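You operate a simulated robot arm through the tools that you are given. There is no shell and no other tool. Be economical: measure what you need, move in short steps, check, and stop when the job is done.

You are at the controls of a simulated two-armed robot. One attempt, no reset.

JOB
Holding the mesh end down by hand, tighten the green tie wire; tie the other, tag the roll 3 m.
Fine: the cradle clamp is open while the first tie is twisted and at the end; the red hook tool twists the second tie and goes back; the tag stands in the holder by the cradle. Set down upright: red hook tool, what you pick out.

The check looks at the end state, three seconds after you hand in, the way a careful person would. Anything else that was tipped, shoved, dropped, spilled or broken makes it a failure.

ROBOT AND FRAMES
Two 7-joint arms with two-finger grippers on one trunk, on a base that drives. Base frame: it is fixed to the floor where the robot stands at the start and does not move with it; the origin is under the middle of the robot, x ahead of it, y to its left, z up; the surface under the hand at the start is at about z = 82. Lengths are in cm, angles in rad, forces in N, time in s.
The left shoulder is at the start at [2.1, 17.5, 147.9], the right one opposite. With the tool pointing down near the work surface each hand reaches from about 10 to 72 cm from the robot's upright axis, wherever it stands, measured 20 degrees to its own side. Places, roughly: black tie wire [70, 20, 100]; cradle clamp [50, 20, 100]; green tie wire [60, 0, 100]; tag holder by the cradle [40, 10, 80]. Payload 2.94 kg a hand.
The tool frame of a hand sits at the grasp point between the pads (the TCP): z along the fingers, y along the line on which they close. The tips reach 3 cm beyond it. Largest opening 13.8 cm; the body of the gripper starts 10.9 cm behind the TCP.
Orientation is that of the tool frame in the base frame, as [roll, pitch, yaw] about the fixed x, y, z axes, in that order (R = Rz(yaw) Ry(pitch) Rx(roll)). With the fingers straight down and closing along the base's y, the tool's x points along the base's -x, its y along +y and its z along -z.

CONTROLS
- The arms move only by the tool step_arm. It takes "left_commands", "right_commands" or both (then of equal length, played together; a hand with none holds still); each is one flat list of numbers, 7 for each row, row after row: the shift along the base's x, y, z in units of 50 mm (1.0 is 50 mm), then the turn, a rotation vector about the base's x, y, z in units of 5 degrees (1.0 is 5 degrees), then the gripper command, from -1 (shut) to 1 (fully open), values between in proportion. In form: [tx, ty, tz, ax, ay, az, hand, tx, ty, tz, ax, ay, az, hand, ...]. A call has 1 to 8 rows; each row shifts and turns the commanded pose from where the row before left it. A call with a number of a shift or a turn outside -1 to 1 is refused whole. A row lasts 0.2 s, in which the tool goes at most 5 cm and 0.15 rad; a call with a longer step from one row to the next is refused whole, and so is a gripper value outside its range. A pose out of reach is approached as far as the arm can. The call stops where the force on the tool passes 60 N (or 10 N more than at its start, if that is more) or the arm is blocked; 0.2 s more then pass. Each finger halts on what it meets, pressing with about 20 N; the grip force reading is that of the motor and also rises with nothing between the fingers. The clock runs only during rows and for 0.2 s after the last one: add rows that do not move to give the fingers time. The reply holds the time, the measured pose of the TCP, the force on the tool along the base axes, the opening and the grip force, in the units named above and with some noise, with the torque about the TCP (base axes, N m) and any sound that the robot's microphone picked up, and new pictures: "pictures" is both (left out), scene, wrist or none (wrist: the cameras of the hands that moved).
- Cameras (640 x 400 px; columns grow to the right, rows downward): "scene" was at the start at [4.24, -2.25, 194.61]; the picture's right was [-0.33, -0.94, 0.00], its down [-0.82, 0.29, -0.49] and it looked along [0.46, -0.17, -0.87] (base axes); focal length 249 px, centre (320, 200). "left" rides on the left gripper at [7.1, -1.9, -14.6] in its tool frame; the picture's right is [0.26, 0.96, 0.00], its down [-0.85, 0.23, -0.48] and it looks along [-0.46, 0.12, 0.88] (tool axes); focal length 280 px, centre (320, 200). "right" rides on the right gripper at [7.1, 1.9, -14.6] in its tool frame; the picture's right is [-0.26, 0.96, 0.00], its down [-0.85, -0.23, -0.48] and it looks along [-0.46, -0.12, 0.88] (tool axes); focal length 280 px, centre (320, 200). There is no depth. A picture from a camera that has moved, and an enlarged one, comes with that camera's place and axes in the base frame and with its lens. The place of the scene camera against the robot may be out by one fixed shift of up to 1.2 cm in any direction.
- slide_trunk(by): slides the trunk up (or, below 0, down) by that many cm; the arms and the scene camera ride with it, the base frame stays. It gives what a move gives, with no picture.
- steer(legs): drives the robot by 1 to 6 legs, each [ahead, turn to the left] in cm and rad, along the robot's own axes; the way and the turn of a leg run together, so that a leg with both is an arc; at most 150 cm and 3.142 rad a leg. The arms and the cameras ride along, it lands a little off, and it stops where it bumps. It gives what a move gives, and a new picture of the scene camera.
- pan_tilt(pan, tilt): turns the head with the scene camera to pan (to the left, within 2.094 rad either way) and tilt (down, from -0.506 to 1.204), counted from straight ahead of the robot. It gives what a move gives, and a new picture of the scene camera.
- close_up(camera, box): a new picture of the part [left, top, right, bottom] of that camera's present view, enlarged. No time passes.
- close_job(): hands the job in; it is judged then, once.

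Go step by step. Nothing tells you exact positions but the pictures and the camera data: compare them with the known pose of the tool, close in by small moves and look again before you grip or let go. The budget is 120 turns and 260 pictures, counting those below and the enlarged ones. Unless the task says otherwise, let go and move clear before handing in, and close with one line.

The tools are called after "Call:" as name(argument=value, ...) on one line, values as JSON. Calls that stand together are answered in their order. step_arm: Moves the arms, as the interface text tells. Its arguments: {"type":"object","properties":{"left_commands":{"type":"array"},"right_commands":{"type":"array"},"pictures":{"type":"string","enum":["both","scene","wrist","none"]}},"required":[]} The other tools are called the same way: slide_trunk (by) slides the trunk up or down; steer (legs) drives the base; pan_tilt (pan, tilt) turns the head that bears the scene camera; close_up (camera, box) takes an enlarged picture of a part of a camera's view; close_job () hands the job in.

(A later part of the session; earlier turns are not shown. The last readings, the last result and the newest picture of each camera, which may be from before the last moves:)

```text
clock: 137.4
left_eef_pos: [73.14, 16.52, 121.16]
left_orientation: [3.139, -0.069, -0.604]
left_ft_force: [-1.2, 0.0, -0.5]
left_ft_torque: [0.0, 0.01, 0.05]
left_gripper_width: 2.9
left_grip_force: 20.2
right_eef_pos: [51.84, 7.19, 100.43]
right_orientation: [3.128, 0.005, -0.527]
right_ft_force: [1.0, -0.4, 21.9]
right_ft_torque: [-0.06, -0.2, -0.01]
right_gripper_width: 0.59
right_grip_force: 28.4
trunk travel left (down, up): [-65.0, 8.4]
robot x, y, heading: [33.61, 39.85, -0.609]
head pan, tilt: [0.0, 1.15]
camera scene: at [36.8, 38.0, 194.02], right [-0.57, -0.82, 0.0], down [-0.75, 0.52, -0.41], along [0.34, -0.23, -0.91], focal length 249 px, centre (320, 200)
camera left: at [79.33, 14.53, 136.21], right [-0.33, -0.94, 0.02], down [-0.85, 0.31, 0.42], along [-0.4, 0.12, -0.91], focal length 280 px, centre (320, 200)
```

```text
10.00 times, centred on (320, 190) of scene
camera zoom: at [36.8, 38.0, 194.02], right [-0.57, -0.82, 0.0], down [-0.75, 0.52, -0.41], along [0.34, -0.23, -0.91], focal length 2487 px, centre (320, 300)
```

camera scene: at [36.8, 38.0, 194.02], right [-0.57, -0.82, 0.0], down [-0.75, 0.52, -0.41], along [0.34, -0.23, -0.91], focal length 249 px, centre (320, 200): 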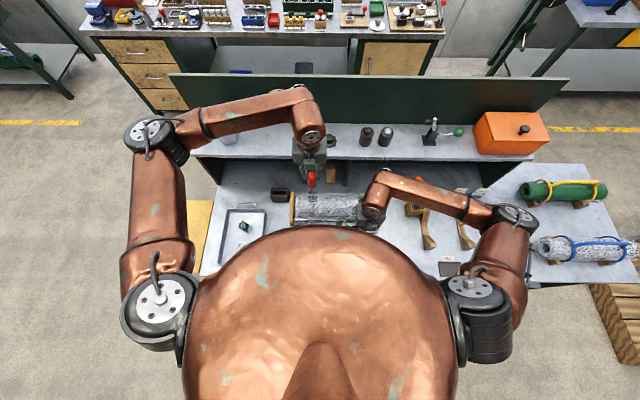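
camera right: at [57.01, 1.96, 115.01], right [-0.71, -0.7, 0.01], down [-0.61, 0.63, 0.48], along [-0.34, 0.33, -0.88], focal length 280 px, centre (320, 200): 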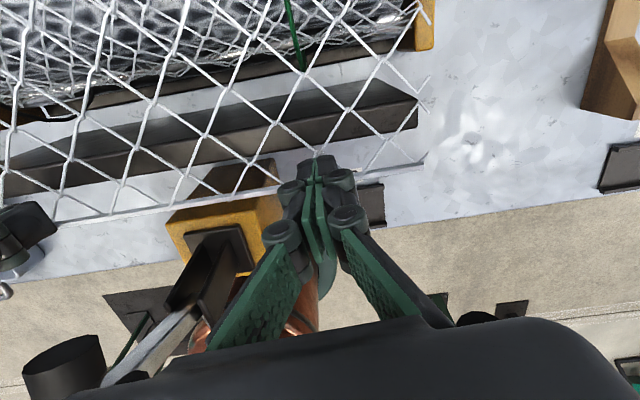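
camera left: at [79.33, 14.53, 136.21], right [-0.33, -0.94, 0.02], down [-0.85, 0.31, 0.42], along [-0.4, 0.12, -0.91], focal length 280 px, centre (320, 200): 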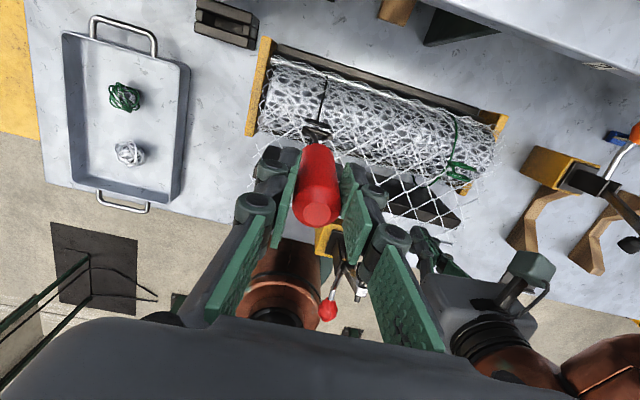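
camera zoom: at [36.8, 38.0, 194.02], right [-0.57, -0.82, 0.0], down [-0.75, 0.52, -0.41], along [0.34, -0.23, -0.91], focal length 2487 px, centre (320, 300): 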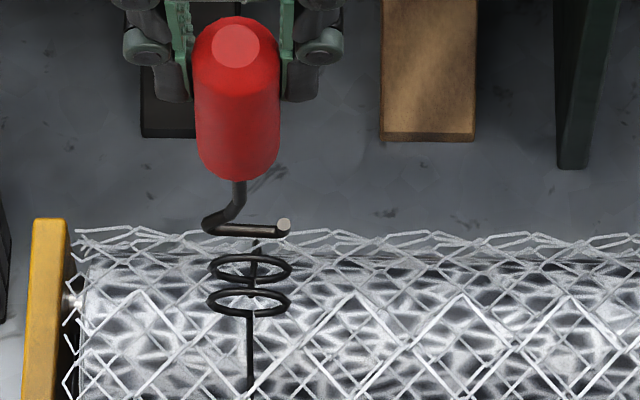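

The prong is parallel to the loops and centred laterally. I shift 3–4 mm toward me and lower to just above the rings.

Call:
step_arm(left_commands=[-0.0575, 0.04, -0.25, 0, 0, 0, -1, 0, 0, -0.25, 0, 0, 0, -1], pictures="none")

Call:
close_up(camera="left", box=[280, 100, 360, 160])

Call:
close_up(camera="scene", box=[305, 184, 321, 204])

```text
clock: 138.0
left_eef_pos: [72.91, 16.64, 118.68]
left_orientation: [3.14, -0.067, -0.607]
left_ft_force: [-0.5, -0.6, -0.7]
left_ft_torque: [-0.05, 0.01, 0.04]
left_gripper_width: 2.9
left_grip_force: 19.9
right_eef_pos: [51.84, 7.23, 100.51]
right_orientation: [3.126, 0.004, -0.527]
right_ft_force: [0.7, -1.0, 21.8]
right_ft_torque: [-0.08, -0.21, 0.0]
right_gripper_width: 0.62
right_grip_force: 28.0
trunk travel left (down, up): [-65.0, 8.4]
robot x, y, heading: [33.93, 40.34, -0.606]
head pan, tilt: [0.0, 1.15]
```

```text
6.67 times, centred on (320, 130) of left
camera zoom: at [79.0, 14.8, 133.71], right [-0.33, -0.94, 0.02], down [-0.85, 0.31, 0.42], along [-0.4, 0.12, -0.91], focal length 1869 px, centre (320, 667)
```

zoom: 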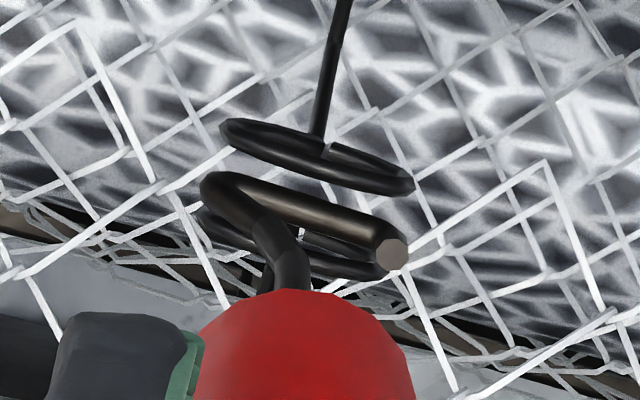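

```text
16.00 times, centred on (313, 194) of scene
camera zoom: at [36.8, 38.0, 194.02], right [-0.57, -0.82, 0.0], down [-0.75, 0.52, -0.41], along [0.34, -0.23, -0.91], focal length 3980 px, centre (432, 296)
```

zoom: 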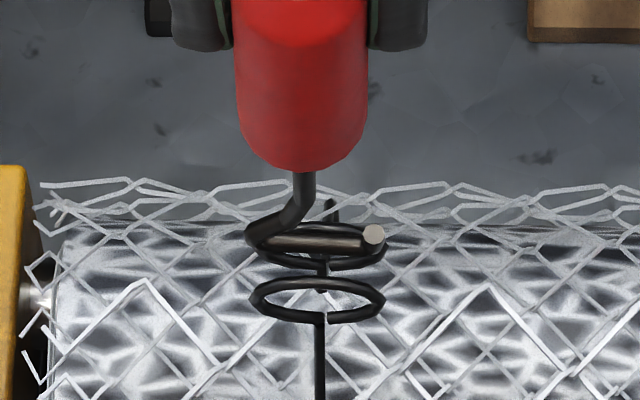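

Alignment is within ~2 mm. I nudge and lower the prong into the gap, watching force.

Call:
step_arm(left_commands=[0.013, -0.033, -0.16, 0, 0, 0, -1, 0, 0, -0.15, 0, 0, 0, -1, 0, 0, -0.15, 0, 0, 0, -1], pictures="none")

Call:
close_up(camera="left", box=[280, 100, 360, 160])

Call:
close_up(camera="scene", box=[305, 184, 321, 204])

```text
clock: 138.8
left_eef_pos: [73.01, 16.63, 116.37]
left_orientation: [3.141, -0.068, -0.604]
left_ft_force: [-1.5, 2.4, -1.2]
left_ft_torque: [0.26, 0.26, 0.0]
left_gripper_width: 2.9
left_grip_force: 20.2
right_eef_pos: [51.88, 7.19, 100.58]
right_orientation: [3.127, 0.006, -0.53]
right_ft_force: [1.7, -0.1, 20.2]
right_ft_torque: [-0.1, -0.18, 0.0]
right_gripper_width: 0.58
right_grip_force: 28.6
trunk travel left (down, up): [-65.0, 8.4]
robot x, y, heading: [33.69, 40.08, -0.605]
head pan, tilt: [0.0, 1.15]
```

```text
6.67 times, centred on (320, 130) of left
camera zoom: at [79.1, 14.6, 131.38], right [-0.34, -0.94, 0.02], down [-0.85, 0.31, 0.42], along [-0.4, 0.12, -0.91], focal length 1869 px, centre (320, 667)
```

zoom: 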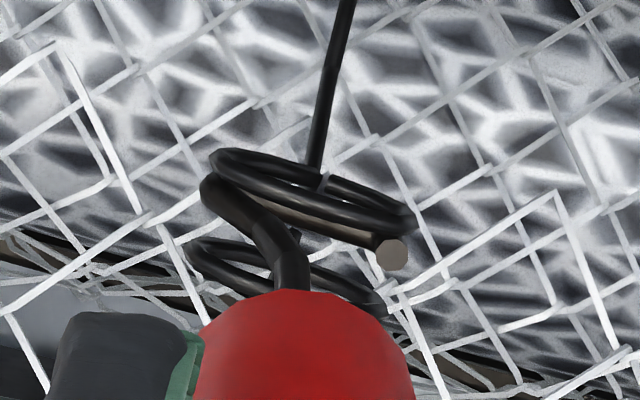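

```text
16.00 times, centred on (313, 194) of scene
camera zoom: at [36.79, 38.02, 194.02], right [-0.57, -0.82, 0.0], down [-0.75, 0.52, -0.41], along [0.34, -0.23, -0.91], focal length 3980 px, centre (432, 296)
```

zoom: 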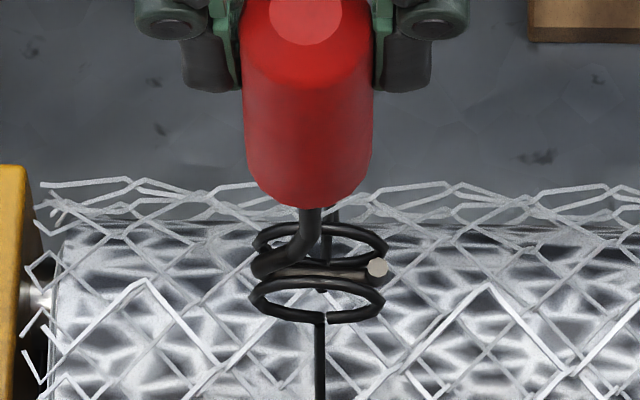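

The prong sits between the loops with only ~3 N contact. I start turning clockwise and check that the loops follow.

Call:
step_arm(left_commands=[0, 0, 0, 0, 0, -1, -1, 0, 0, 0, 0, 0, -1, -1, 0, 0, 0, 0, 0, -1, -1, 0, 0, 0, 0, 0, -1, -1, 0, 0, 0, 0, 0, -1, -1, 0, 0, 0, 0, 0, -1, -1], pictures="none")

Call:
close_up(camera="left", box=[280, 100, 360, 160])

Call:
close_up(camera="scene", box=[305, 184, 321, 204])

```text
clock: 140.2
left_eef_pos: [72.9, 16.48, 116.35]
left_orientation: [-3.141, -0.067, -1.133]
left_ft_force: [-1.3, 5.3, -3.0]
left_ft_torque: [0.59, 0.2, 0.02]
left_gripper_width: 2.92
left_grip_force: 20.0
right_eef_pos: [51.8, 7.26, 100.49]
right_orientation: [3.128, 0.006, -0.527]
right_ft_force: [1.4, -2.3, 21.3]
right_ft_torque: [-0.08, -0.19, -0.02]
right_gripper_width: 0.61
right_grip_force: 28.6
trunk travel left (down, up): [-65.0, 8.4]
robot x, y, heading: [33.79, 40.17, -0.602]
head pan, tilt: [0.0, 1.15]
```

```text
6.67 times, centred on (320, 130) of left
camera zoom: at [77.35, 11.79, 131.34], right [-0.76, -0.65, 0.02], down [-0.58, 0.7, 0.42], along [-0.28, 0.31, -0.91], focal length 1869 px, centre (320, 667)
```

zoom: 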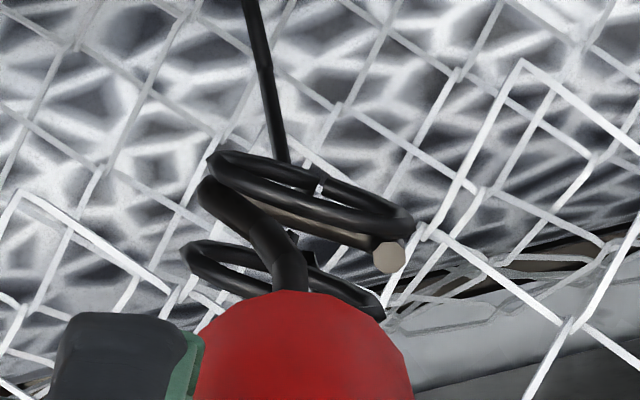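

```text
16.00 times, centred on (313, 194) of scene
camera zoom: at [36.8, 38.03, 194.02], right [-0.57, -0.82, 0.0], down [-0.75, 0.52, -0.41], along [0.34, -0.23, -0.91], focal length 3980 px, centre (432, 296)
```

zoom: 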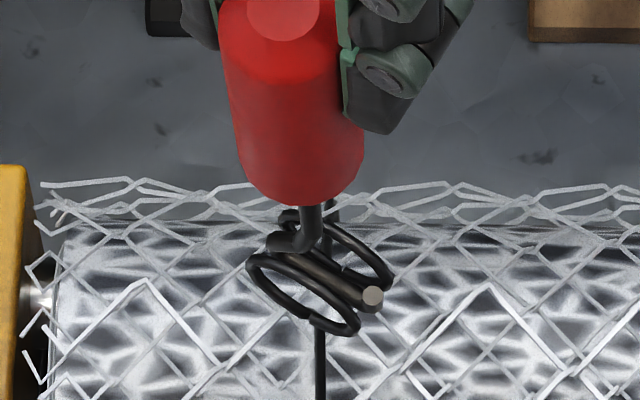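

The loops follow the hook. I continue the sweep.

Call:
step_arm(left_commands=[0, 0, 0, 0, 0, -1, -1, 0, 0, 0, 0, 0, -1, -1, 0, 0, 0, 0, 0, -1, -1, 0, 0, 0, 0, 0, -1, -1, 0, 0, 0, 0, 0, -1, -1, 0, 0, 0, 0, 0, -1, -1, 0, 0, 0, 0, 0, -1, -1, 0, 0, 0, 0, 0, -1, -1], pictures="none")

Call:
step_arm(left_commands=[0, 0, 0, 0, 0, -1, -1, 0, 0, 0, 0, 0, -1, -1, 0, 0, 0, 0, 0, -1, -1, 0, 0, 0, 0, 0, -1, -1, 0, 0, 0, 0, 0, -1, -1, 0, 0, 0, 0, 0, -1, -1, 0, 0, 0, 0, 0, -1, -1, 0, 0, 0, 0, 0, -1, -1], pictures="none")

Call:
close_up(camera="left", box=[280, 100, 360, 160])

Call:
close_up(camera="scene", box=[305, 184, 321, 204])

```text
clock: 142.0
left_eef_pos: [73.0, 16.5, 116.31]
left_orientation: [-3.141, -0.068, -1.83]
left_ft_force: [-0.3, 2.6, -1.9]
left_ft_torque: [0.4, -0.02, 0.07]
left_gripper_width: 2.91
left_grip_force: 19.7
right_eef_pos: [51.85, 7.13, 100.45]
right_orientation: [3.127, 0.006, -0.527]
right_ft_force: [0.4, -1.9, 21.6]
right_ft_torque: [-0.13, -0.19, -0.04]
right_gripper_width: 0.59
right_grip_force: 28.4
trunk travel left (down, up): [-65.0, 8.4]
robot x, y, heading: [33.52, 40.37, -0.61]
head pan, tilt: [0.0, 1.15]
```

```text
clock: 143.8
left_eef_pos: [72.92, 16.44, 116.52]
left_orientation: [-3.141, -0.069, -2.527]
left_ft_force: [2.2, 0.6, -0.8]
left_ft_torque: [0.1, -0.32, 0.06]
left_gripper_width: 2.93
left_grip_force: 19.3
right_eef_pos: [51.79, 7.12, 100.48]
right_orientation: [3.129, 0.006, -0.527]
right_ft_force: [-0.8, -1.1, 22.6]
right_ft_torque: [-0.1, -0.14, -0.01]
right_gripper_width: 0.6
right_grip_force: 28.6
trunk travel left (down, up): [-65.0, 8.4]
robot x, y, heading: [33.76, 40.36, -0.605]
head pan, tilt: [0.0, 1.15]
```

```text
6.67 times, centred on (320, 130) of left
camera zoom: at [69.14, 11.4, 131.46], right [-0.77, 0.64, 0.02], down [0.59, 0.7, 0.42], along [0.25, 0.33, -0.91], focal length 1869 px, centre (320, 667)
```

zoom: 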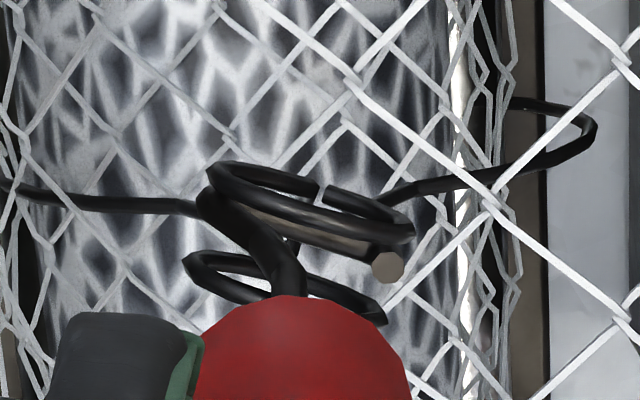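

```text
16.00 times, centred on (313, 194) of scene
camera zoom: at [36.81, 38.01, 194.02], right [-0.57, -0.82, 0.0], down [-0.75, 0.52, -0.41], along [0.34, -0.23, -0.91], focal length 3980 px, centre (432, 296)
```

zoom: 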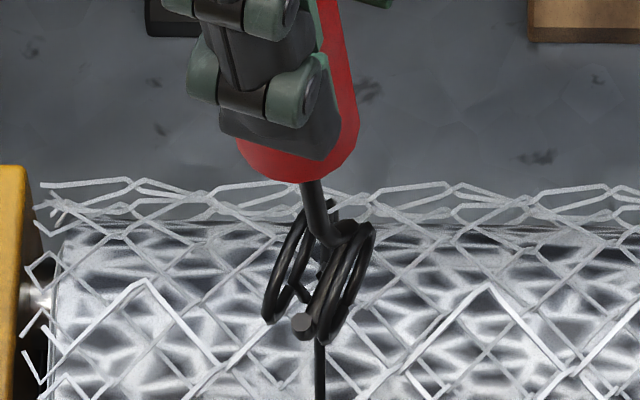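

Works well. I sweep on to near the wrist limit (−45°).

Call:
step_arm(left_commands=[0, 0, 0, 0, 0, -1, -1, 0, 0, 0, 0, 0, -1, -1, 0, 0, 0, 0, 0, -1, -1, 0, 0, 0, 0, 0, -1, -1, 0, 0, 0, 0, 0, -1, -1, 0, 0, 0, 0, 0, -1, -1, 0, 0, 0, 0, 0, -1, -1, 0, 0, 0, 0, 0, -1, -1], pictures="none")

Call:
step_arm(left_commands=[0, 0, 0, 0, 0, -1, -1, 0, 0, 0, 0, 0, -1, -1, 0, 0, 0, 0, 0, -1, -1, 0, 0, 0, 0, 0, -1, -1, 0, 0, 0, 0, 0, -1, -1, 0, 0, 0, 0, 0, -1, -1, 0, 0, 0, 0, 0, -1, -1, 0, 0, 0, 0, 0, -1, -1], pictures="none")

Call:
step_arm(left_commands=[0, 0, 0, 0, 0, -1, -1, 0, 0, 0, 0, 0, -1, -1, 0, 0, 0, 0, 0, -1, -1, 0, 0, 0, 0, 0, -1, -1, 0, 0, 0, 0, 0, -1, -1], pictures="wrist")

Call:
close_up(camera="left", box=[280, 100, 360, 160])

Call:
close_up(camera="scene", box=[305, 184, 321, 204])

```text
clock: 145.6
left_eef_pos: [72.95, 16.39, 116.43]
left_orientation: [-3.141, -0.068, 3.056]
left_ft_force: [2.7, 0.6, -1.2]
left_ft_torque: [0.05, -0.49, 0.01]
left_gripper_width: 2.9
left_grip_force: 20.0
right_eef_pos: [51.82, 7.07, 100.59]
right_orientation: [3.128, 0.005, -0.528]
right_ft_force: [-2.9, -0.9, 22.3]
right_ft_torque: [-0.07, -0.15, -0.02]
right_gripper_width: 0.58
right_grip_force: 28.8
trunk travel left (down, up): [-65.0, 8.4]
robot x, y, heading: [33.75, 40.55, -0.609]
head pan, tilt: [0.0, 1.15]
```

```text
clock: 147.4
left_eef_pos: [72.98, 16.46, 116.28]
left_orientation: [-3.141, -0.069, 2.361]
left_ft_force: [1.1, -1.6, -2.3]
left_ft_torque: [-0.34, -0.28, 0.03]
left_gripper_width: 2.87
left_grip_force: 19.9
right_eef_pos: [51.8, 7.05, 100.56]
right_orientation: [3.127, 0.006, -0.527]
right_ft_force: [-1.0, 0.8, 22.9]
right_ft_torque: [-0.07, -0.15, 0.03]
right_gripper_width: 0.62
right_grip_force: 28.5
trunk travel left (down, up): [-65.0, 8.4]
robot x, y, heading: [33.75, 40.21, -0.605]
head pan, tilt: [0.0, 1.15]
```

```text
clock: 148.6
left_eef_pos: [72.91, 16.52, 116.34]
left_orientation: [-3.141, -0.068, 1.923]
left_ft_force: [-1.4, 1.0, -0.2]
left_ft_torque: [0.14, 0.22, 0.03]
left_gripper_width: 2.91
left_grip_force: 20.0
right_eef_pos: [51.81, 7.14, 100.5]
right_orientation: [3.128, 0.005, -0.528]
right_ft_force: [0.6, 1.8, 20.0]
right_ft_torque: [-0.02, -0.18, 0.04]
right_gripper_width: 0.6
right_grip_force: 29.0
trunk travel left (down, up): [-65.0, 8.4]
robot x, y, heading: [33.94, 40.03, -0.609]
head pan, tilt: [0.0, 1.15]
camera left: at [69.02, 21.48, 131.38], right [0.82, 0.58, 0.02], down [0.52, -0.75, 0.42], along [0.25, -0.33, -0.91], focal length 280 px, centre (320, 200)
```

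left: 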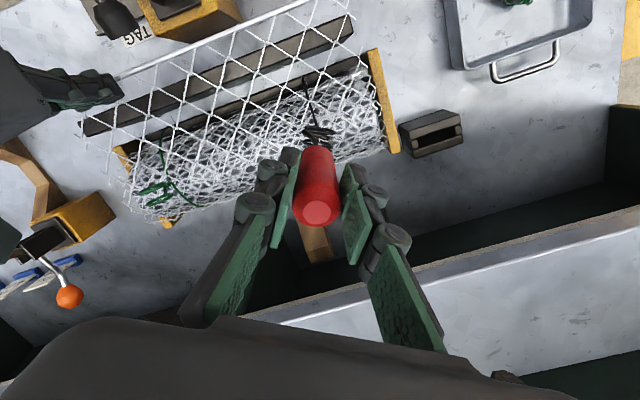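

```text
6.67 times, centred on (320, 130) of left
camera zoom: at [69.02, 21.48, 131.38], right [0.82, 0.58, 0.02], down [0.52, -0.75, 0.42], along [0.25, -0.33, -0.91], focal length 1869 px, centre (320, 667)
```

zoom: 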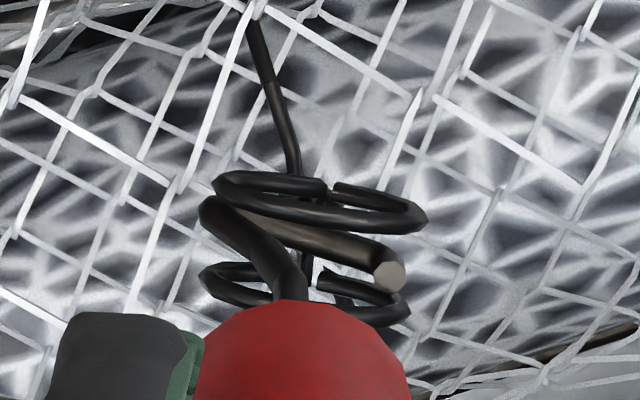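

```text
16.00 times, centred on (313, 194) of scene
camera zoom: at [36.77, 38.03, 194.02], right [-0.57, -0.82, 0.0], down [-0.75, 0.52, -0.41], along [0.34, -0.23, -0.91], focal length 3980 px, centre (432, 296)
```

zoom: 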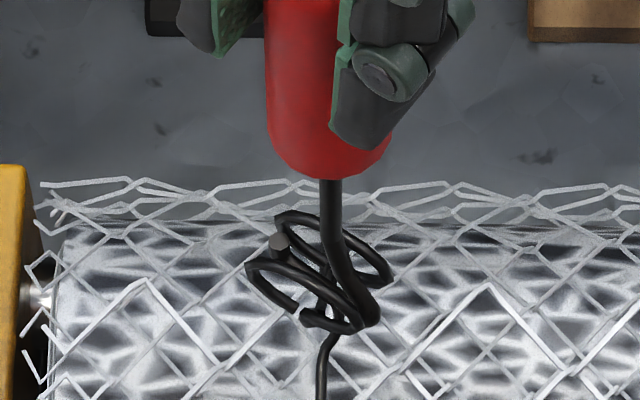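

I twist 10° more, then lift straight out of the gap and unwind the wrist a full 360° so the prong re-enters in the same alignment.

Call:
step_arm(left_commands=[0, 0, 0, 0, 0, -1, -1, 0, 0, 0, 0, 0, -1, -1, 0, 0, 0.2, 0, 0, 0, -1, 0, 0, 0.25, 0, 0, 0, -1, 0, 0, 0.3, 0, 0, 0, -1], pictures="none")

Call:
step_arm(left_commands=[0, 0, 0, 0, 0, 1, -1, 0, 0, 0, 0, 0, 1, -1, 0, 0, 0, 0, 0, 1, -1, 0, 0, 0, 0, 0, 1, -1, 0, 0, 0, 0, 0, 1, -1, 0, 0, 0, 0, 0, 1, -1, 0, 0, 0, 0, 0, 1, -1, 0, 0, 0, 0, 0, 1, -1], pictures="none")

Call:
step_arm(left_commands=[0, 0, 0, 0, 0, 1, -1, 0, 0, 0, 0, 0, 1, -1, 0, 0, 0, 0, 0, 1, -1, 0, 0, 0, 0, 0, 1, -1, 0, 0, 0, 0, 0, 1, -1, 0, 0, 0, 0, 0, 1, -1, 0, 0, 0, 0, 0, 1, -1, 0, 0, 0, 0, 0, 1, -1], pictures="none")

Call:
step_arm(left_commands=[0, 0, 0, 0, 0, 1, -1, 0, 0, 0, 0, 0, 1, -1, 0, 0, 0, 0, 0, 1, -1, 0, 0, 0, 0, 0, 1, -1, 0, 0, 0, 0, 0, 1, -1, 0, 0, 0, 0, 0, 1, -1, 0, 0, 0, 0, 0, 1, -1, 0, 0, 0, 0, 0, 1, -1], pictures="none")

Call:
step_arm(left_commands=[0, 0, 0, 0, 0, 1, -1, 0, 0, 0, 0, 0, 1, -1, 0, 0, 0, 0, 0, 1, -1, 0, 0, 0, 0, 0, 1, -1, 0, 0, 0, 0, 0, 1, -1, 0, 0, 0, 0, 0, 1, -1, 0, 0, 0, 0, 0, 1, -1, 0, 0, 0, 0, 0, 1, -1], pictures="none")

Call:
step_arm(left_commands=[0, 0, 0, 0, 0, 1, -1, 0, 0, 0, 0, 0, 1, -1, 0, 0, 0, 0, 0, 1, -1, 0, 0, 0, 0, 0, 1, -1, 0, 0, 0, 0, 0, 1, -1, 0, 0, 0, 0, 0, 1, -1, 0, 0, 0, 0, 0, 1, -1, 0, 0, 0, 0, 0, 1, -1], pictures="none")

Call:
step_arm(left_commands=[0, 0, 0, 0, 0, 1, -1, 0, 0, 0, 0, 0, 1, -1, 0, 0, 0, 0, 0, 1, -1, 0, 0, 0, 0, 0, 1, -1, 0, 0, 0, 0, 0, 1, -1, 0, 0, 0, 0, 0, 1, -1, 0, 0, 0, 0, 0, 1, -1, 0, 0, 0, 0, 0, 1, -1], pictures="none")

Call:
step_arm(left_commands=[0, 0, 0, 0, 0, 1, -1, 0, 0, 0, 0, 0, 1, -1, 0, 0, 0, 0, 0, 1, -1, 0, 0, 0, 0, 0, 1, -1, 0, 0, 0, 0, 0, 1, -1, 0, 0, 0, 0, 0, 1, -1, 0, 0, 0, 0, 0, 1, -1, 0, 0, 0, 0, 0, 1, -1], pictures="wrist")

Call:
close_up(camera="scene", box=[305, 180, 325, 205])

```text
clock: 149.8
left_eef_pos: [72.84, 16.47, 120.15]
left_orientation: [3.141, -0.066, 1.751]
left_ft_force: [-0.2, 0.7, -0.9]
left_ft_torque: [-0.01, 0.04, 0.03]
left_gripper_width: 2.9
left_grip_force: 20.3
right_eef_pos: [51.79, 7.15, 100.44]
right_orientation: [3.128, 0.004, -0.528]
right_ft_force: [0.9, 0.3, 20.8]
right_ft_torque: [-0.09, -0.21, -0.08]
right_gripper_width: 0.58
right_grip_force: 28.4
trunk travel left (down, up): [-65.0, 8.4]
robot x, y, heading: [33.5, 40.12, -0.603]
head pan, tilt: [0.0, 1.15]
```

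```text
clock: 151.6
left_eef_pos: [72.91, 16.44, 120.1]
left_orientation: [-3.141, -0.067, 2.449]
left_ft_force: [-0.3, 0.3, -0.3]
left_ft_torque: [0.02, -0.01, -0.05]
left_gripper_width: 2.92
left_grip_force: 20.2
right_eef_pos: [51.74, 7.17, 100.46]
right_orientation: [3.128, 0.005, -0.53]
right_ft_force: [0.9, 0.1, 20.6]
right_ft_torque: [-0.09, -0.18, 0.04]
right_gripper_width: 0.63
right_grip_force: 28.1
trunk travel left (down, up): [-65.0, 8.4]
robot x, y, heading: [33.52, 39.97, -0.607]
head pan, tilt: [0.0, 1.15]
```

```text
clock: 153.4
left_eef_pos: [72.95, 16.39, 120.02]
left_orientation: [3.141, -0.069, -3.133]
left_ft_force: [-0.2, 0.3, -0.9]
left_ft_torque: [0.03, 0.01, 0.0]
left_gripper_width: 2.92
left_grip_force: 20.2
right_eef_pos: [51.75, 7.12, 100.4]
right_orientation: [3.126, 0.004, -0.528]
right_ft_force: [0.3, 0.1, 21.0]
right_ft_torque: [-0.03, -0.19, -0.01]
right_gripper_width: 0.61
right_grip_force: 28.8
trunk travel left (down, up): [-65.0, 8.4]
robot x, y, heading: [33.47, 40.38, -0.605]
head pan, tilt: [0.0, 1.15]
```

```text
clock: 155.2
left_eef_pos: [72.92, 16.44, 120.05]
left_orientation: [-3.141, -0.067, -2.436]
left_ft_force: [0.5, 0.0, -1.1]
left_ft_torque: [-0.02, -0.03, -0.02]
left_gripper_width: 2.92
left_grip_force: 20.2
right_eef_pos: [51.84, 7.15, 100.56]
right_orientation: [3.128, 0.006, -0.527]
right_ft_force: [0.7, -0.1, 21.1]
right_ft_torque: [-0.09, -0.21, -0.01]
right_gripper_width: 0.57
right_grip_force: 28.0
trunk travel left (down, up): [-65.0, 8.4]
robot x, y, heading: [33.65, 40.26, -0.604]
head pan, tilt: [0.0, 1.15]
```

```text
clock: 157.0
left_eef_pos: [72.93, 16.29, 120.1]
left_orientation: [3.142, -0.068, -1.738]
left_ft_force: [0.2, -0.4, -0.4]
left_ft_torque: [-0.04, 0.02, 0.01]
left_gripper_width: 2.92
left_grip_force: 19.6
right_eef_pos: [51.79, 7.24, 100.39]
right_orientation: [3.127, 0.004, -0.527]
right_ft_force: [0.5, 1.0, 22.0]
right_ft_torque: [-0.02, -0.22, -0.01]
right_gripper_width: 0.58
right_grip_force: 28.2
trunk travel left (down, up): [-65.0, 8.4]
robot x, y, heading: [33.57, 40.6, -0.61]
head pan, tilt: [0.0, 1.15]
```

```text
clock: 158.8
left_eef_pos: [72.89, 16.32, 120.12]
left_orientation: [3.14, -0.067, -1.042]
left_ft_force: [-0.2, 0.0, -2.2]
left_ft_torque: [0.0, -0.02, -0.01]
left_gripper_width: 2.92
left_grip_force: 20.4
right_eef_pos: [51.72, 7.1, 100.49]
right_orientation: [3.128, 0.006, -0.527]
right_ft_force: [-0.7, 1.2, 21.8]
right_ft_torque: [-0.04, -0.21, 0.01]
right_gripper_width: 0.59
right_grip_force: 28.9
trunk travel left (down, up): [-65.0, 8.4]
robot x, y, heading: [33.74, 40.03, -0.604]
head pan, tilt: [0.0, 1.15]
```

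```text
clock: 160.6
left_eef_pos: [73.04, 16.43, 120.08]
left_orientation: [3.138, -0.067, -0.341]
left_ft_force: [0.5, 0.0, -1.9]
left_ft_torque: [0.0, -0.02, 0.04]
left_gripper_width: 2.9
left_grip_force: 19.6
right_eef_pos: [51.89, 7.14, 100.43]
right_orientation: [3.129, 0.005, -0.527]
right_ft_force: [0.6, 0.6, 20.7]
right_ft_torque: [-0.09, -0.21, -0.03]
right_gripper_width: 0.6
right_grip_force: 28.4
trunk travel left (down, up): [-65.0, 8.4]
robot x, y, heading: [33.76, 40.34, -0.604]
head pan, tilt: [0.0, 1.15]
```

```text
clock: 162.4
left_eef_pos: [73.03, 16.42, 120.09]
left_orientation: [3.139, -0.067, 0.355]
left_ft_force: [-0.1, 0.5, 0.2]
left_ft_torque: [0.03, 0.0, -0.04]
left_gripper_width: 2.89
left_grip_force: 20.1
right_eef_pos: [51.89, 7.19, 100.51]
right_orientation: [3.128, 0.004, -0.529]
right_ft_force: [0.5, 0.4, 21.2]
right_ft_torque: [-0.05, -0.25, -0.02]
right_gripper_width: 0.6
right_grip_force: 28.7
trunk travel left (down, up): [-65.0, 8.4]
robot x, y, heading: [33.57, 40.42, -0.601]
head pan, tilt: [0.0, 1.15]
camera left: at [78.06, 20.36, 135.19], right [0.58, -0.81, 0.02], down [-0.74, -0.52, 0.42], along [-0.33, -0.26, -0.91], focal length 280 px, centre (320, 200)
```

left: 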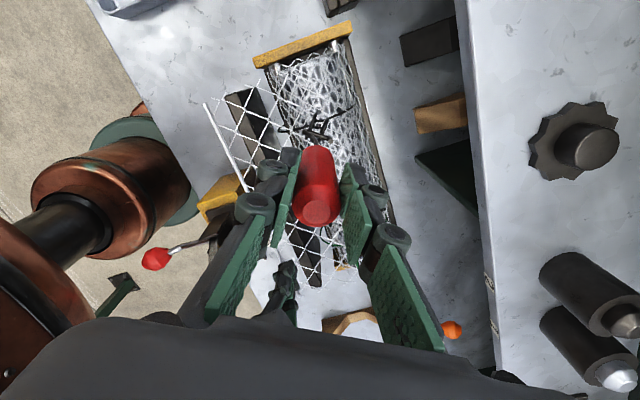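

```text
16.00 times, centred on (315, 192) of scene
camera zoom: at [36.8, 38.01, 194.02], right [-0.57, -0.82, 0.0], down [-0.75, 0.52, -0.41], along [0.34, -0.23, -0.91], focal length 3980 px, centre (400, 320)
```

zoom: 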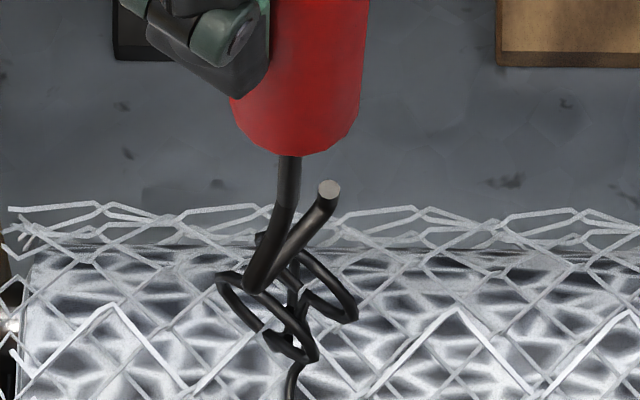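

8/10 of the way unwound; I finish the remaining 80° and check alignment.

Call:
step_arm(left_commands=[0, 0, 0, 0, 0, 1, -1, 0, 0, 0, 0, 0, 1, -1, 0, 0, 0, 0, 0, 1, -1, 0, 0, 0, 0, 0, 1, -1, 0, 0, 0, 0, 0, 1, -1, 0, 0, 0, 0, 0, 1, -1, 0, 0, 0, 0, 0, 1, -1, 0, 0, 0, 0, 0, 1, -1], pictures="none")

Call:
step_arm(left_commands=[0, 0, 0, 0, 0, 1, -1, 0, 0, 0, 0, 0, 1, -1, 0, 0, 0, 0, 0, 1, -1, 0, 0, 0, 0, 0, 1, -1, 0, 0, 0, 0, 0, 1, -1, 0, 0, 0, 0, 0, 1, -1, 0, 0, 0, 0, 0, 1, -1, 0, 0, 0, 0, 0, 1, -1], pictures="none")

Call:
close_up(camera="left", box=[270, 90, 370, 160])

Call:
close_up(camera="scene", box=[305, 180, 325, 205])

```text
clock: 164.2
left_eef_pos: [72.93, 16.39, 120.1]
left_orientation: [3.141, -0.069, 1.055]
left_ft_force: [0.1, -0.1, -1.3]
left_ft_torque: [0.01, -0.03, 0.0]
left_gripper_width: 2.91
left_grip_force: 20.0
right_eef_pos: [51.8, 7.2, 100.43]
right_orientation: [3.128, 0.004, -0.528]
right_ft_force: [-0.1, 0.0, 21.4]
right_ft_torque: [-0.06, -0.13, -0.01]
right_gripper_width: 0.59
right_grip_force: 28.5
trunk travel left (down, up): [-65.0, 8.4]
robot x, y, heading: [34.04, 40.29, -0.608]
head pan, tilt: [0.0, 1.15]
```

```text
clock: 166.0
left_eef_pos: [82.94, 12.13, 114.23]
left_orientation: [-3.138, -0.068, 1.744]
left_ft_force: [-41.2, 28.5, 31.7]
left_ft_torque: [0.45, 0.06, 0.52]
left_gripper_width: 2.81
left_grip_force: 20.1
left hand out of reach, approached as far as the arm can: row 3, 4, 5, 6, 7, 8
right_eef_pos: [50.93, 7.51, 100.54]
right_orientation: [3.126, 0.003, -0.528]
right_ft_force: [-2.6, 0.6, 3.1]
right_ft_torque: [0.09, 0.0, 0.04]
right_gripper_width: 0.01
right_grip_force: 28.8
trunk travel left (down, up): [-65.0, 8.4]
robot x, y, heading: [33.51, 40.22, -0.602]
head pan, tilt: [0.0, 1.15]
```

```text
5.71 times, centred on (320, 125) of left
camera zoom: at [80.12, 17.64, 129.26], right [0.91, 0.42, 0.01], down [0.38, -0.83, 0.42], along [0.19, -0.37, -0.91], focal length 1602 px, centre (320, 629)
```

zoom: 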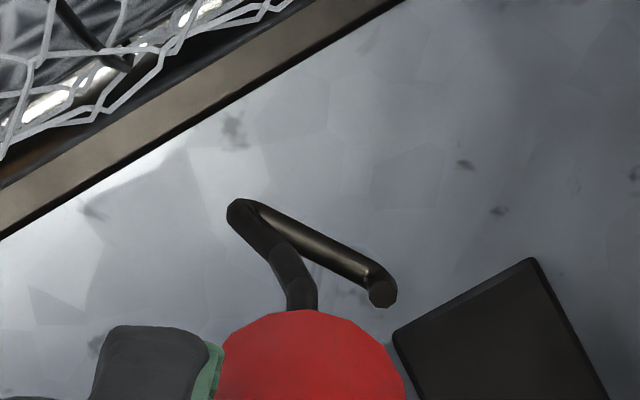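

```text
16.00 times, centred on (315, 192) of scene
camera zoom: at [35.53, 38.57, 194.05], right [-0.57, -0.82, 0.0], down [-0.75, 0.52, -0.42], along [0.34, -0.24, -0.91], focal length 3980 px, centre (400, 320)
```

zoom: 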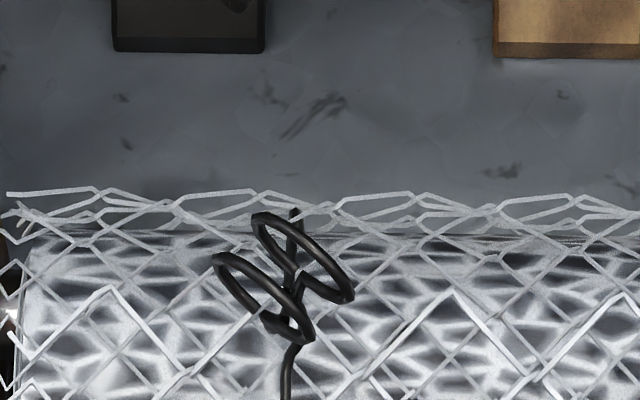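

The wrist hit its limit at ~275° and the arm swung away, pressing on the shelf. I immediately retreat toward the robot, up, and unwind a bit.

Call:
step_arm(left_commands=[-0.3, 0.21, 0.2, 0, 0, 0, -1, -0.4, 0.28, 0.4, 0, 0, -1, -1, -0.4, 0.28, 0.4, 0, 0, -1, -1, -0.4, 0.2, 0.3, 0, 0, -1, -1, 0, 0, 0, 0, 0, -1, -1, 0, 0, 0, 0, 0, -1, -1], pictures="both")

Call:
close_up(camera="scene", box=[210, 80, 450, 240])

```text
clock: 166.2
left_eef_pos: [82.94, 12.06, 114.02]
left_orientation: [-3.123, -0.08, 1.738]
left_ft_force: [-25.8, 16.8, 13.7]
left_ft_torque: [0.27, 0.15, 0.32]
left_gripper_width: 2.82
left_grip_force: 19.8
left hand out of reach, approached as far as the arm can: row 1
right_eef_pos: [51.42, 7.28, 100.55]
right_orientation: [3.126, 0.007, -0.528]
right_ft_force: [-3.8, -0.1, 10.0]
right_ft_torque: [0.0, 0.06, 0.03]
right_gripper_width: 0.6
right_grip_force: 28.3
trunk travel left (down, up): [-65.0, 8.4]
robot x, y, heading: [33.57, 40.31, -0.605]
head pan, tilt: [0.0, 1.15]
stopped in row 1 (left hand): the force on the tool passed its limit at 70 N (the readings are from after the stop); the commanded pose is now the measured one
camera scene: at [36.39, 38.29, 194.04], right [-0.57, -0.82, 0.0], down [-0.75, 0.52, -0.41], along [0.34, -0.23, -0.91], focal length 249 px, centre (320, 200)
camera left: at [80.43, 17.53, 129.19], right [0.91, 0.42, 0.0], down [0.38, -0.83, 0.4], along [0.17, -0.36, -0.92], focal length 280 px, centre (320, 200)
```

scene: 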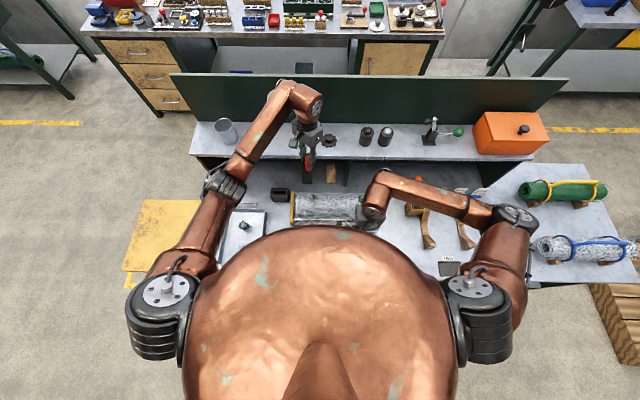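
left: 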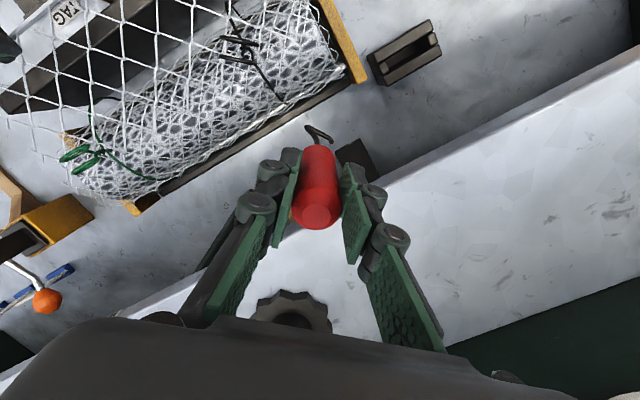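

```text
2.50 times, centred on (330, 160) of scene
camera zoom: at [36.39, 38.29, 194.04], right [-0.57, -0.82, 0.0], down [-0.75, 0.52, -0.41], along [0.34, -0.23, -0.91], focal length 622 px, centre (295, 300)
```

zoom: 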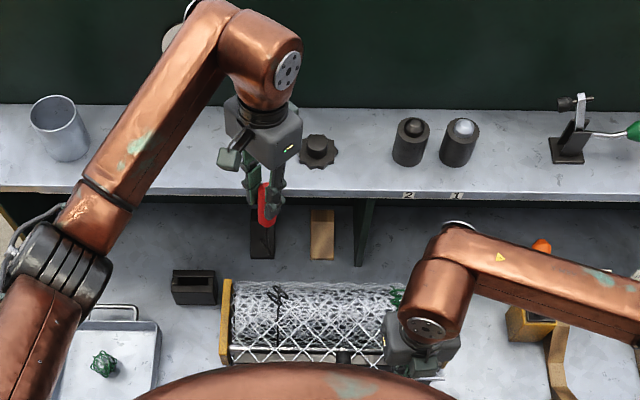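

The gripper presses the shelf edge in an odd elbow pose. I rotate back (−yaw) while rising, in gentle steps.

Call:
step_arm(left_commands=[0, 0, 0.1, 0, 0, -1, -1, -0.08, 0.06, 0.2, 0, 0, -1, -1, -0.16, 0.12, 0.3, 0, 0, -1, -1], pictures="both")

```text
clock: 167.1
left_eef_pos: [82.56, 12.58, 116.93]
left_orientation: [-3.132, -0.074, 1.48]
left_ft_force: [-0.5, 0.7, -1.4]
left_ft_torque: [-0.01, -0.03, 0.01]
left_gripper_width: 2.86
left_grip_force: 19.8
right_eef_pos: [51.6, 7.21, 100.45]
right_orientation: [3.126, 0.005, -0.527]
right_ft_force: [-8.6, 3.1, 25.1]
right_ft_torque: [-0.01, -0.04, 0.07]
right_gripper_width: 0.62
right_grip_force: 27.9
trunk travel left (down, up): [-65.0, 8.4]
robot x, y, heading: [33.51, 40.1, -0.607]
head pan, tilt: [0.0, 1.15]
camera scene: at [36.58, 38.22, 194.03], right [-0.57, -0.82, 0.0], down [-0.75, 0.52, -0.41], along [0.34, -0.23, -0.91], focal length 249 px, centre (320, 200)
camera left: at [81.29, 18.73, 132.03], right [0.98, 0.17, 0.01], down [0.15, -0.9, 0.41], along [0.08, -0.4, -0.91], focal length 280 px, centre (320, 200)
```

scene: 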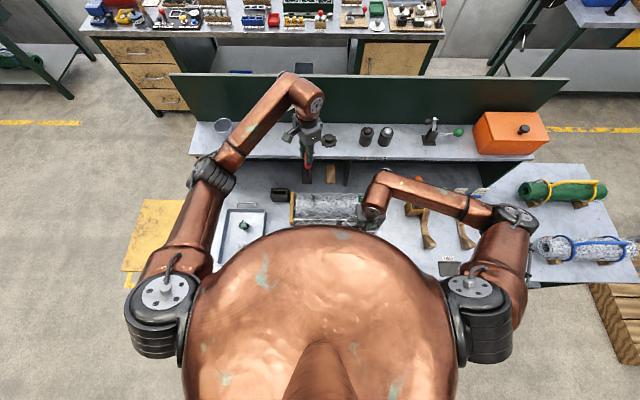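
left: 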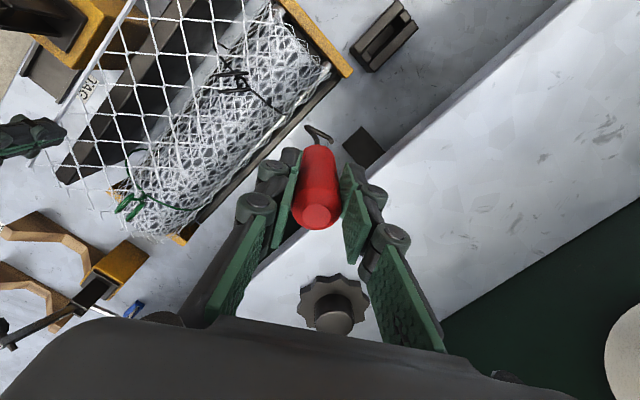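

Free, and the tool is still firmly held. I turn back toward +135° (which also matches the loop gap) and return above the black tie.

Call:
step_arm(left_commands=[-0.1, 0.05, 0.4, 0, 0, -1, -1, -0.26, 0.1, 0.3, 0, 0, -1, -1, -0.26, 0.1, 0, 0, 0, -1, -1, -0.26, 0.1, 0, 0, 0, -1, -1, -0.26, 0.1, 0, 0, 0, -1, -1, -0.26, 0.1, 0, 0, 0, -1, -1, -0.26, 0.1, 0, 0, 0, -1, -1, -0.26, 0.1, 0, 0, 0, -1, -1], pictures="none")

Call:
step_arm(left_commands=[0, 0, 0, 0, 0, -1, -1, 0, 0, 0, 0, 0, -1, -1, 0, 0, 0, 0, 0, -1, -1, 0, 0, 0, 0, 0, -1, -1, 0, 0, 0, 0, 0, -1, -1, 0, 0, 0, 0, 0, -1, -1, 0, 0, 0, 0, 0, -1, -1, 0, 0, 0, 0, 0, -1, -1], pictures="scene")

Call:
step_arm(left_commands=[0, 0, 0, 0, 0, -1, -1, 0, 0, 0, 0, 0, -1, -1, 0, 0, 0, 0, 0, -1, -1, 0, 0, 0, 0, 0, -1, -1, 0, 0, 0, 0, 0, -1, -1, 0, 0, 0, 0, 0, -1, -1, 0, 0, 0, 0, 0, -1, -1, 0, 0, 0, 0, 0, -1, -1], pictures="none")

Call:
step_arm(left_commands=[0, 0, 0, 0, 0, -1, -1, 0, 0, 0, 0, 0, -1, -1, 0, 0, 0, 0, 0, -1, -1, 0, 0, 0, 0, 0, -1, -1, 0, 0, 0, 0, 0, -1, -1, 0, 0, 0, 0, 0, -1, -1, 0, 0, 0, 0, 0, -1, -1, 0, 0, 0, 0, 0, -1, -1], pictures="both")

Call:
close_up(camera="scene", box=[305, 180, 325, 205])

```text
clock: 168.8
left_eef_pos: [72.8, 16.6, 120.4]
left_orientation: [-3.128, -0.077, 0.78]
left_ft_force: [-0.2, -0.6, -1.5]
left_ft_torque: [-0.04, 0.01, 0.0]
left_gripper_width: 2.86
left_grip_force: 19.7
right_eef_pos: [51.62, 7.31, 100.43]
right_orientation: [3.126, 0.006, -0.528]
right_ft_force: [-5.3, 6.7, 33.6]
right_ft_torque: [0.07, -0.15, 0.01]
right_gripper_width: 0.62
right_grip_force: 28.6
trunk travel left (down, up): [-65.0, 8.4]
robot x, y, heading: [33.42, 40.42, -0.605]
head pan, tilt: [0.0, 1.15]
```

```text
clock: 170.7
left_eef_pos: [72.65, 16.62, 120.35]
left_orientation: [-3.128, -0.077, 0.083]
left_ft_force: [0.1, -0.4, -1.3]
left_ft_torque: [0.03, -0.01, -0.02]
left_gripper_width: 2.81
left_grip_force: 19.9
right_eef_pos: [51.63, 7.28, 100.47]
right_orientation: [3.128, 0.007, -0.527]
right_ft_force: [-3.0, 5.0, 34.9]
right_ft_torque: [-0.05, -0.23, 0.09]
right_gripper_width: 0.6
right_grip_force: 28.1
trunk travel left (down, up): [-65.0, 8.4]
robot x, y, heading: [33.48, 40.58, -0.601]
head pan, tilt: [0.0, 1.15]
camera scene: at [36.7, 38.17, 194.02], right [-0.57, -0.82, 0.0], down [-0.75, 0.52, -0.41], along [0.34, -0.23, -0.91], focal length 249 px, centre (320, 200)
```

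scene: 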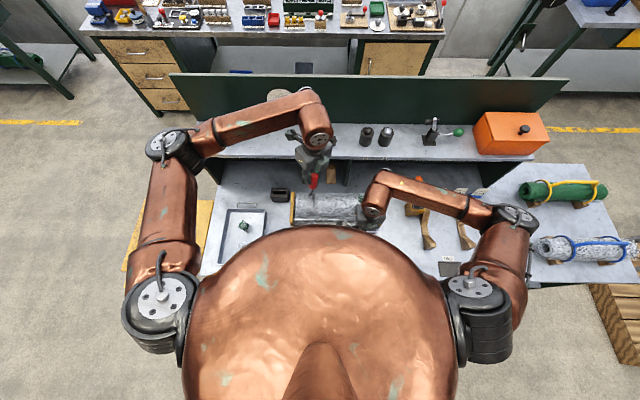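

```text
clock: 172.4
left_eef_pos: [72.63, 16.32, 120.38]
left_orientation: [-3.128, -0.078, -0.617]
left_ft_force: [1.2, -0.4, -0.8]
left_ft_torque: [0.02, 0.0, 0.05]
left_gripper_width: 2.81
left_grip_force: 20.3
right_eef_pos: [51.79, 7.33, 100.51]
right_orientation: [3.125, 0.007, -0.526]
right_ft_force: [-1.4, 3.9, 36.2]
right_ft_torque: [-0.04, -0.31, -0.01]
right_gripper_width: 0.6
right_grip_force: 28.3
trunk travel left (down, up): [-65.0, 8.4]
robot x, y, heading: [33.73, 40.5, -0.604]
head pan, tilt: [0.0, 1.15]
```

```text
clock: 174.2
left_eef_pos: [72.64, 16.48, 120.44]
left_orientation: [-3.128, -0.08, -1.315]
left_ft_force: [-0.3, -0.1, -1.5]
left_ft_torque: [0.0, 0.0, 0.01]
left_gripper_width: 2.8
left_grip_force: 20.0
right_eef_pos: [51.56, 7.26, 100.5]
right_orientation: [3.127, 0.008, -0.527]
right_ft_force: [-2.4, 2.5, 36.4]
right_ft_torque: [-0.1, -0.32, 0.03]
right_gripper_width: 0.58
right_grip_force: 27.9
trunk travel left (down, up): [-65.0, 8.4]
robot x, y, heading: [33.68, 40.32, -0.604]
head pan, tilt: [0.0, 1.15]
camera scene: at [36.72, 38.16, 194.02], right [-0.57, -0.82, 0.0], down [-0.75, 0.52, -0.41], along [0.34, -0.23, -0.91], focal length 249 px, centre (320, 200)
camera left: at [75.92, 11.17, 135.48], right [-0.87, -0.5, 0.01], down [-0.45, 0.79, 0.4], along [-0.21, 0.35, -0.91], focal length 280 px, centre (320, 200)
```

scene: 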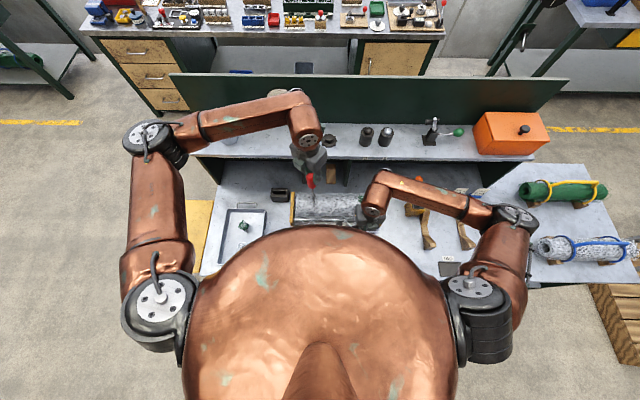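
left: 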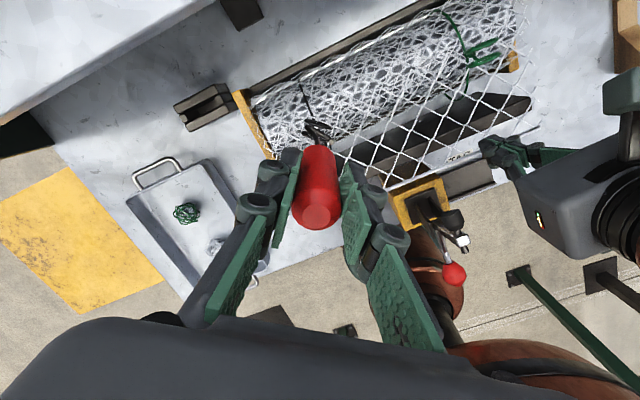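

```text
16.00 times, centred on (315, 192) of scene
camera zoom: at [36.72, 38.16, 194.02], right [-0.57, -0.82, 0.0], down [-0.75, 0.52, -0.41], along [0.34, -0.23, -0.91], focal length 3980 px, centre (400, 320)
```

zoom: 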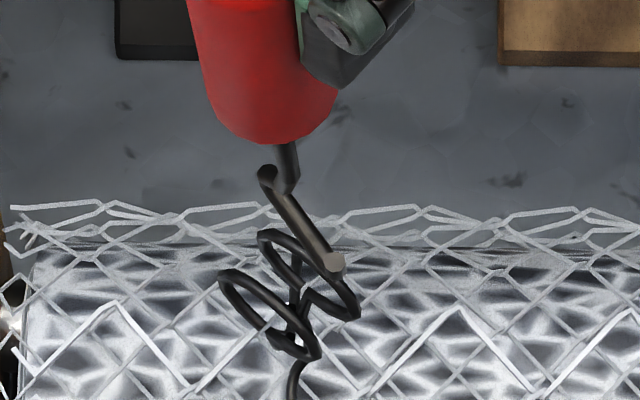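

Back above the tie. The loops lag the hook by some degrees, so I fine-tune yaw, tilt and position, lower to just above the rings and check.

Call:
step_arm(left_commands=[0.043, 0.072, 0, 0.094, 0.186, 1, -1, 0, 0, -0.15, 0, 0, 1, -1, 0, 0, -0.15, 0, 0, 0.4, -1], pictures="none")

Call:
close_up(camera="left", box=[280, 100, 360, 160])

Call:
close_up(camera="scene", box=[305, 184, 321, 204])

```text
clock: 175.1
left_eef_pos: [72.86, 16.91, 118.86]
left_orientation: [-3.141, -0.065, -1.101]
left_ft_force: [-0.3, -0.2, -1.7]
left_ft_torque: [-0.04, 0.03, 0.05]
left_gripper_width: 2.83
left_grip_force: 19.9
right_eef_pos: [51.69, 7.11, 100.5]
right_orientation: [3.125, 0.007, -0.527]
right_ft_force: [-1.1, 1.4, 38.2]
right_ft_torque: [-0.07, -0.3, 0.03]
right_gripper_width: 0.61
right_grip_force: 28.1
trunk travel left (down, up): [-65.0, 8.4]
robot x, y, heading: [33.66, 40.14, -0.61]
head pan, tilt: [0.0, 1.15]
```

```text
6.67 times, centred on (320, 130) of left
camera zoom: at [77.35, 12.27, 133.92], right [-0.74, -0.67, 0.02], down [-0.6, 0.68, 0.42], along [-0.29, 0.3, -0.91], focal length 1869 px, centre (320, 667)
```

zoom: 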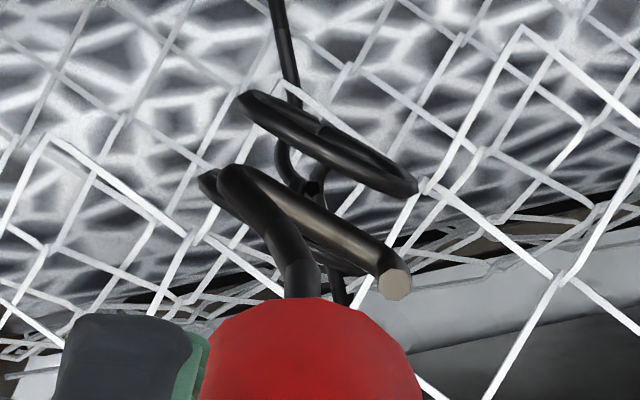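

```text
16.00 times, centred on (313, 194) of scene
camera zoom: at [36.73, 38.16, 194.02], right [-0.57, -0.82, 0.0], down [-0.75, 0.52, -0.41], along [0.34, -0.23, -0.91], focal length 3980 px, centre (432, 296)
```

zoom: 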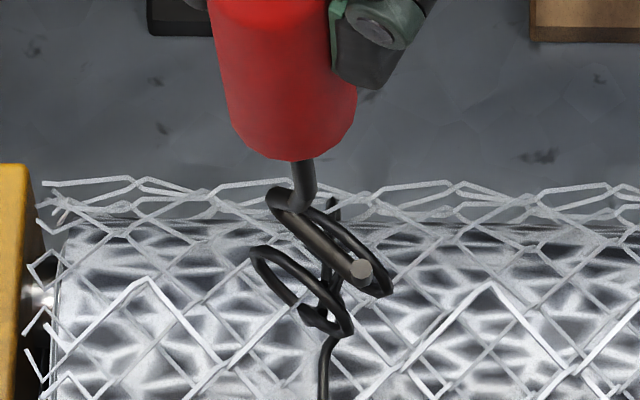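

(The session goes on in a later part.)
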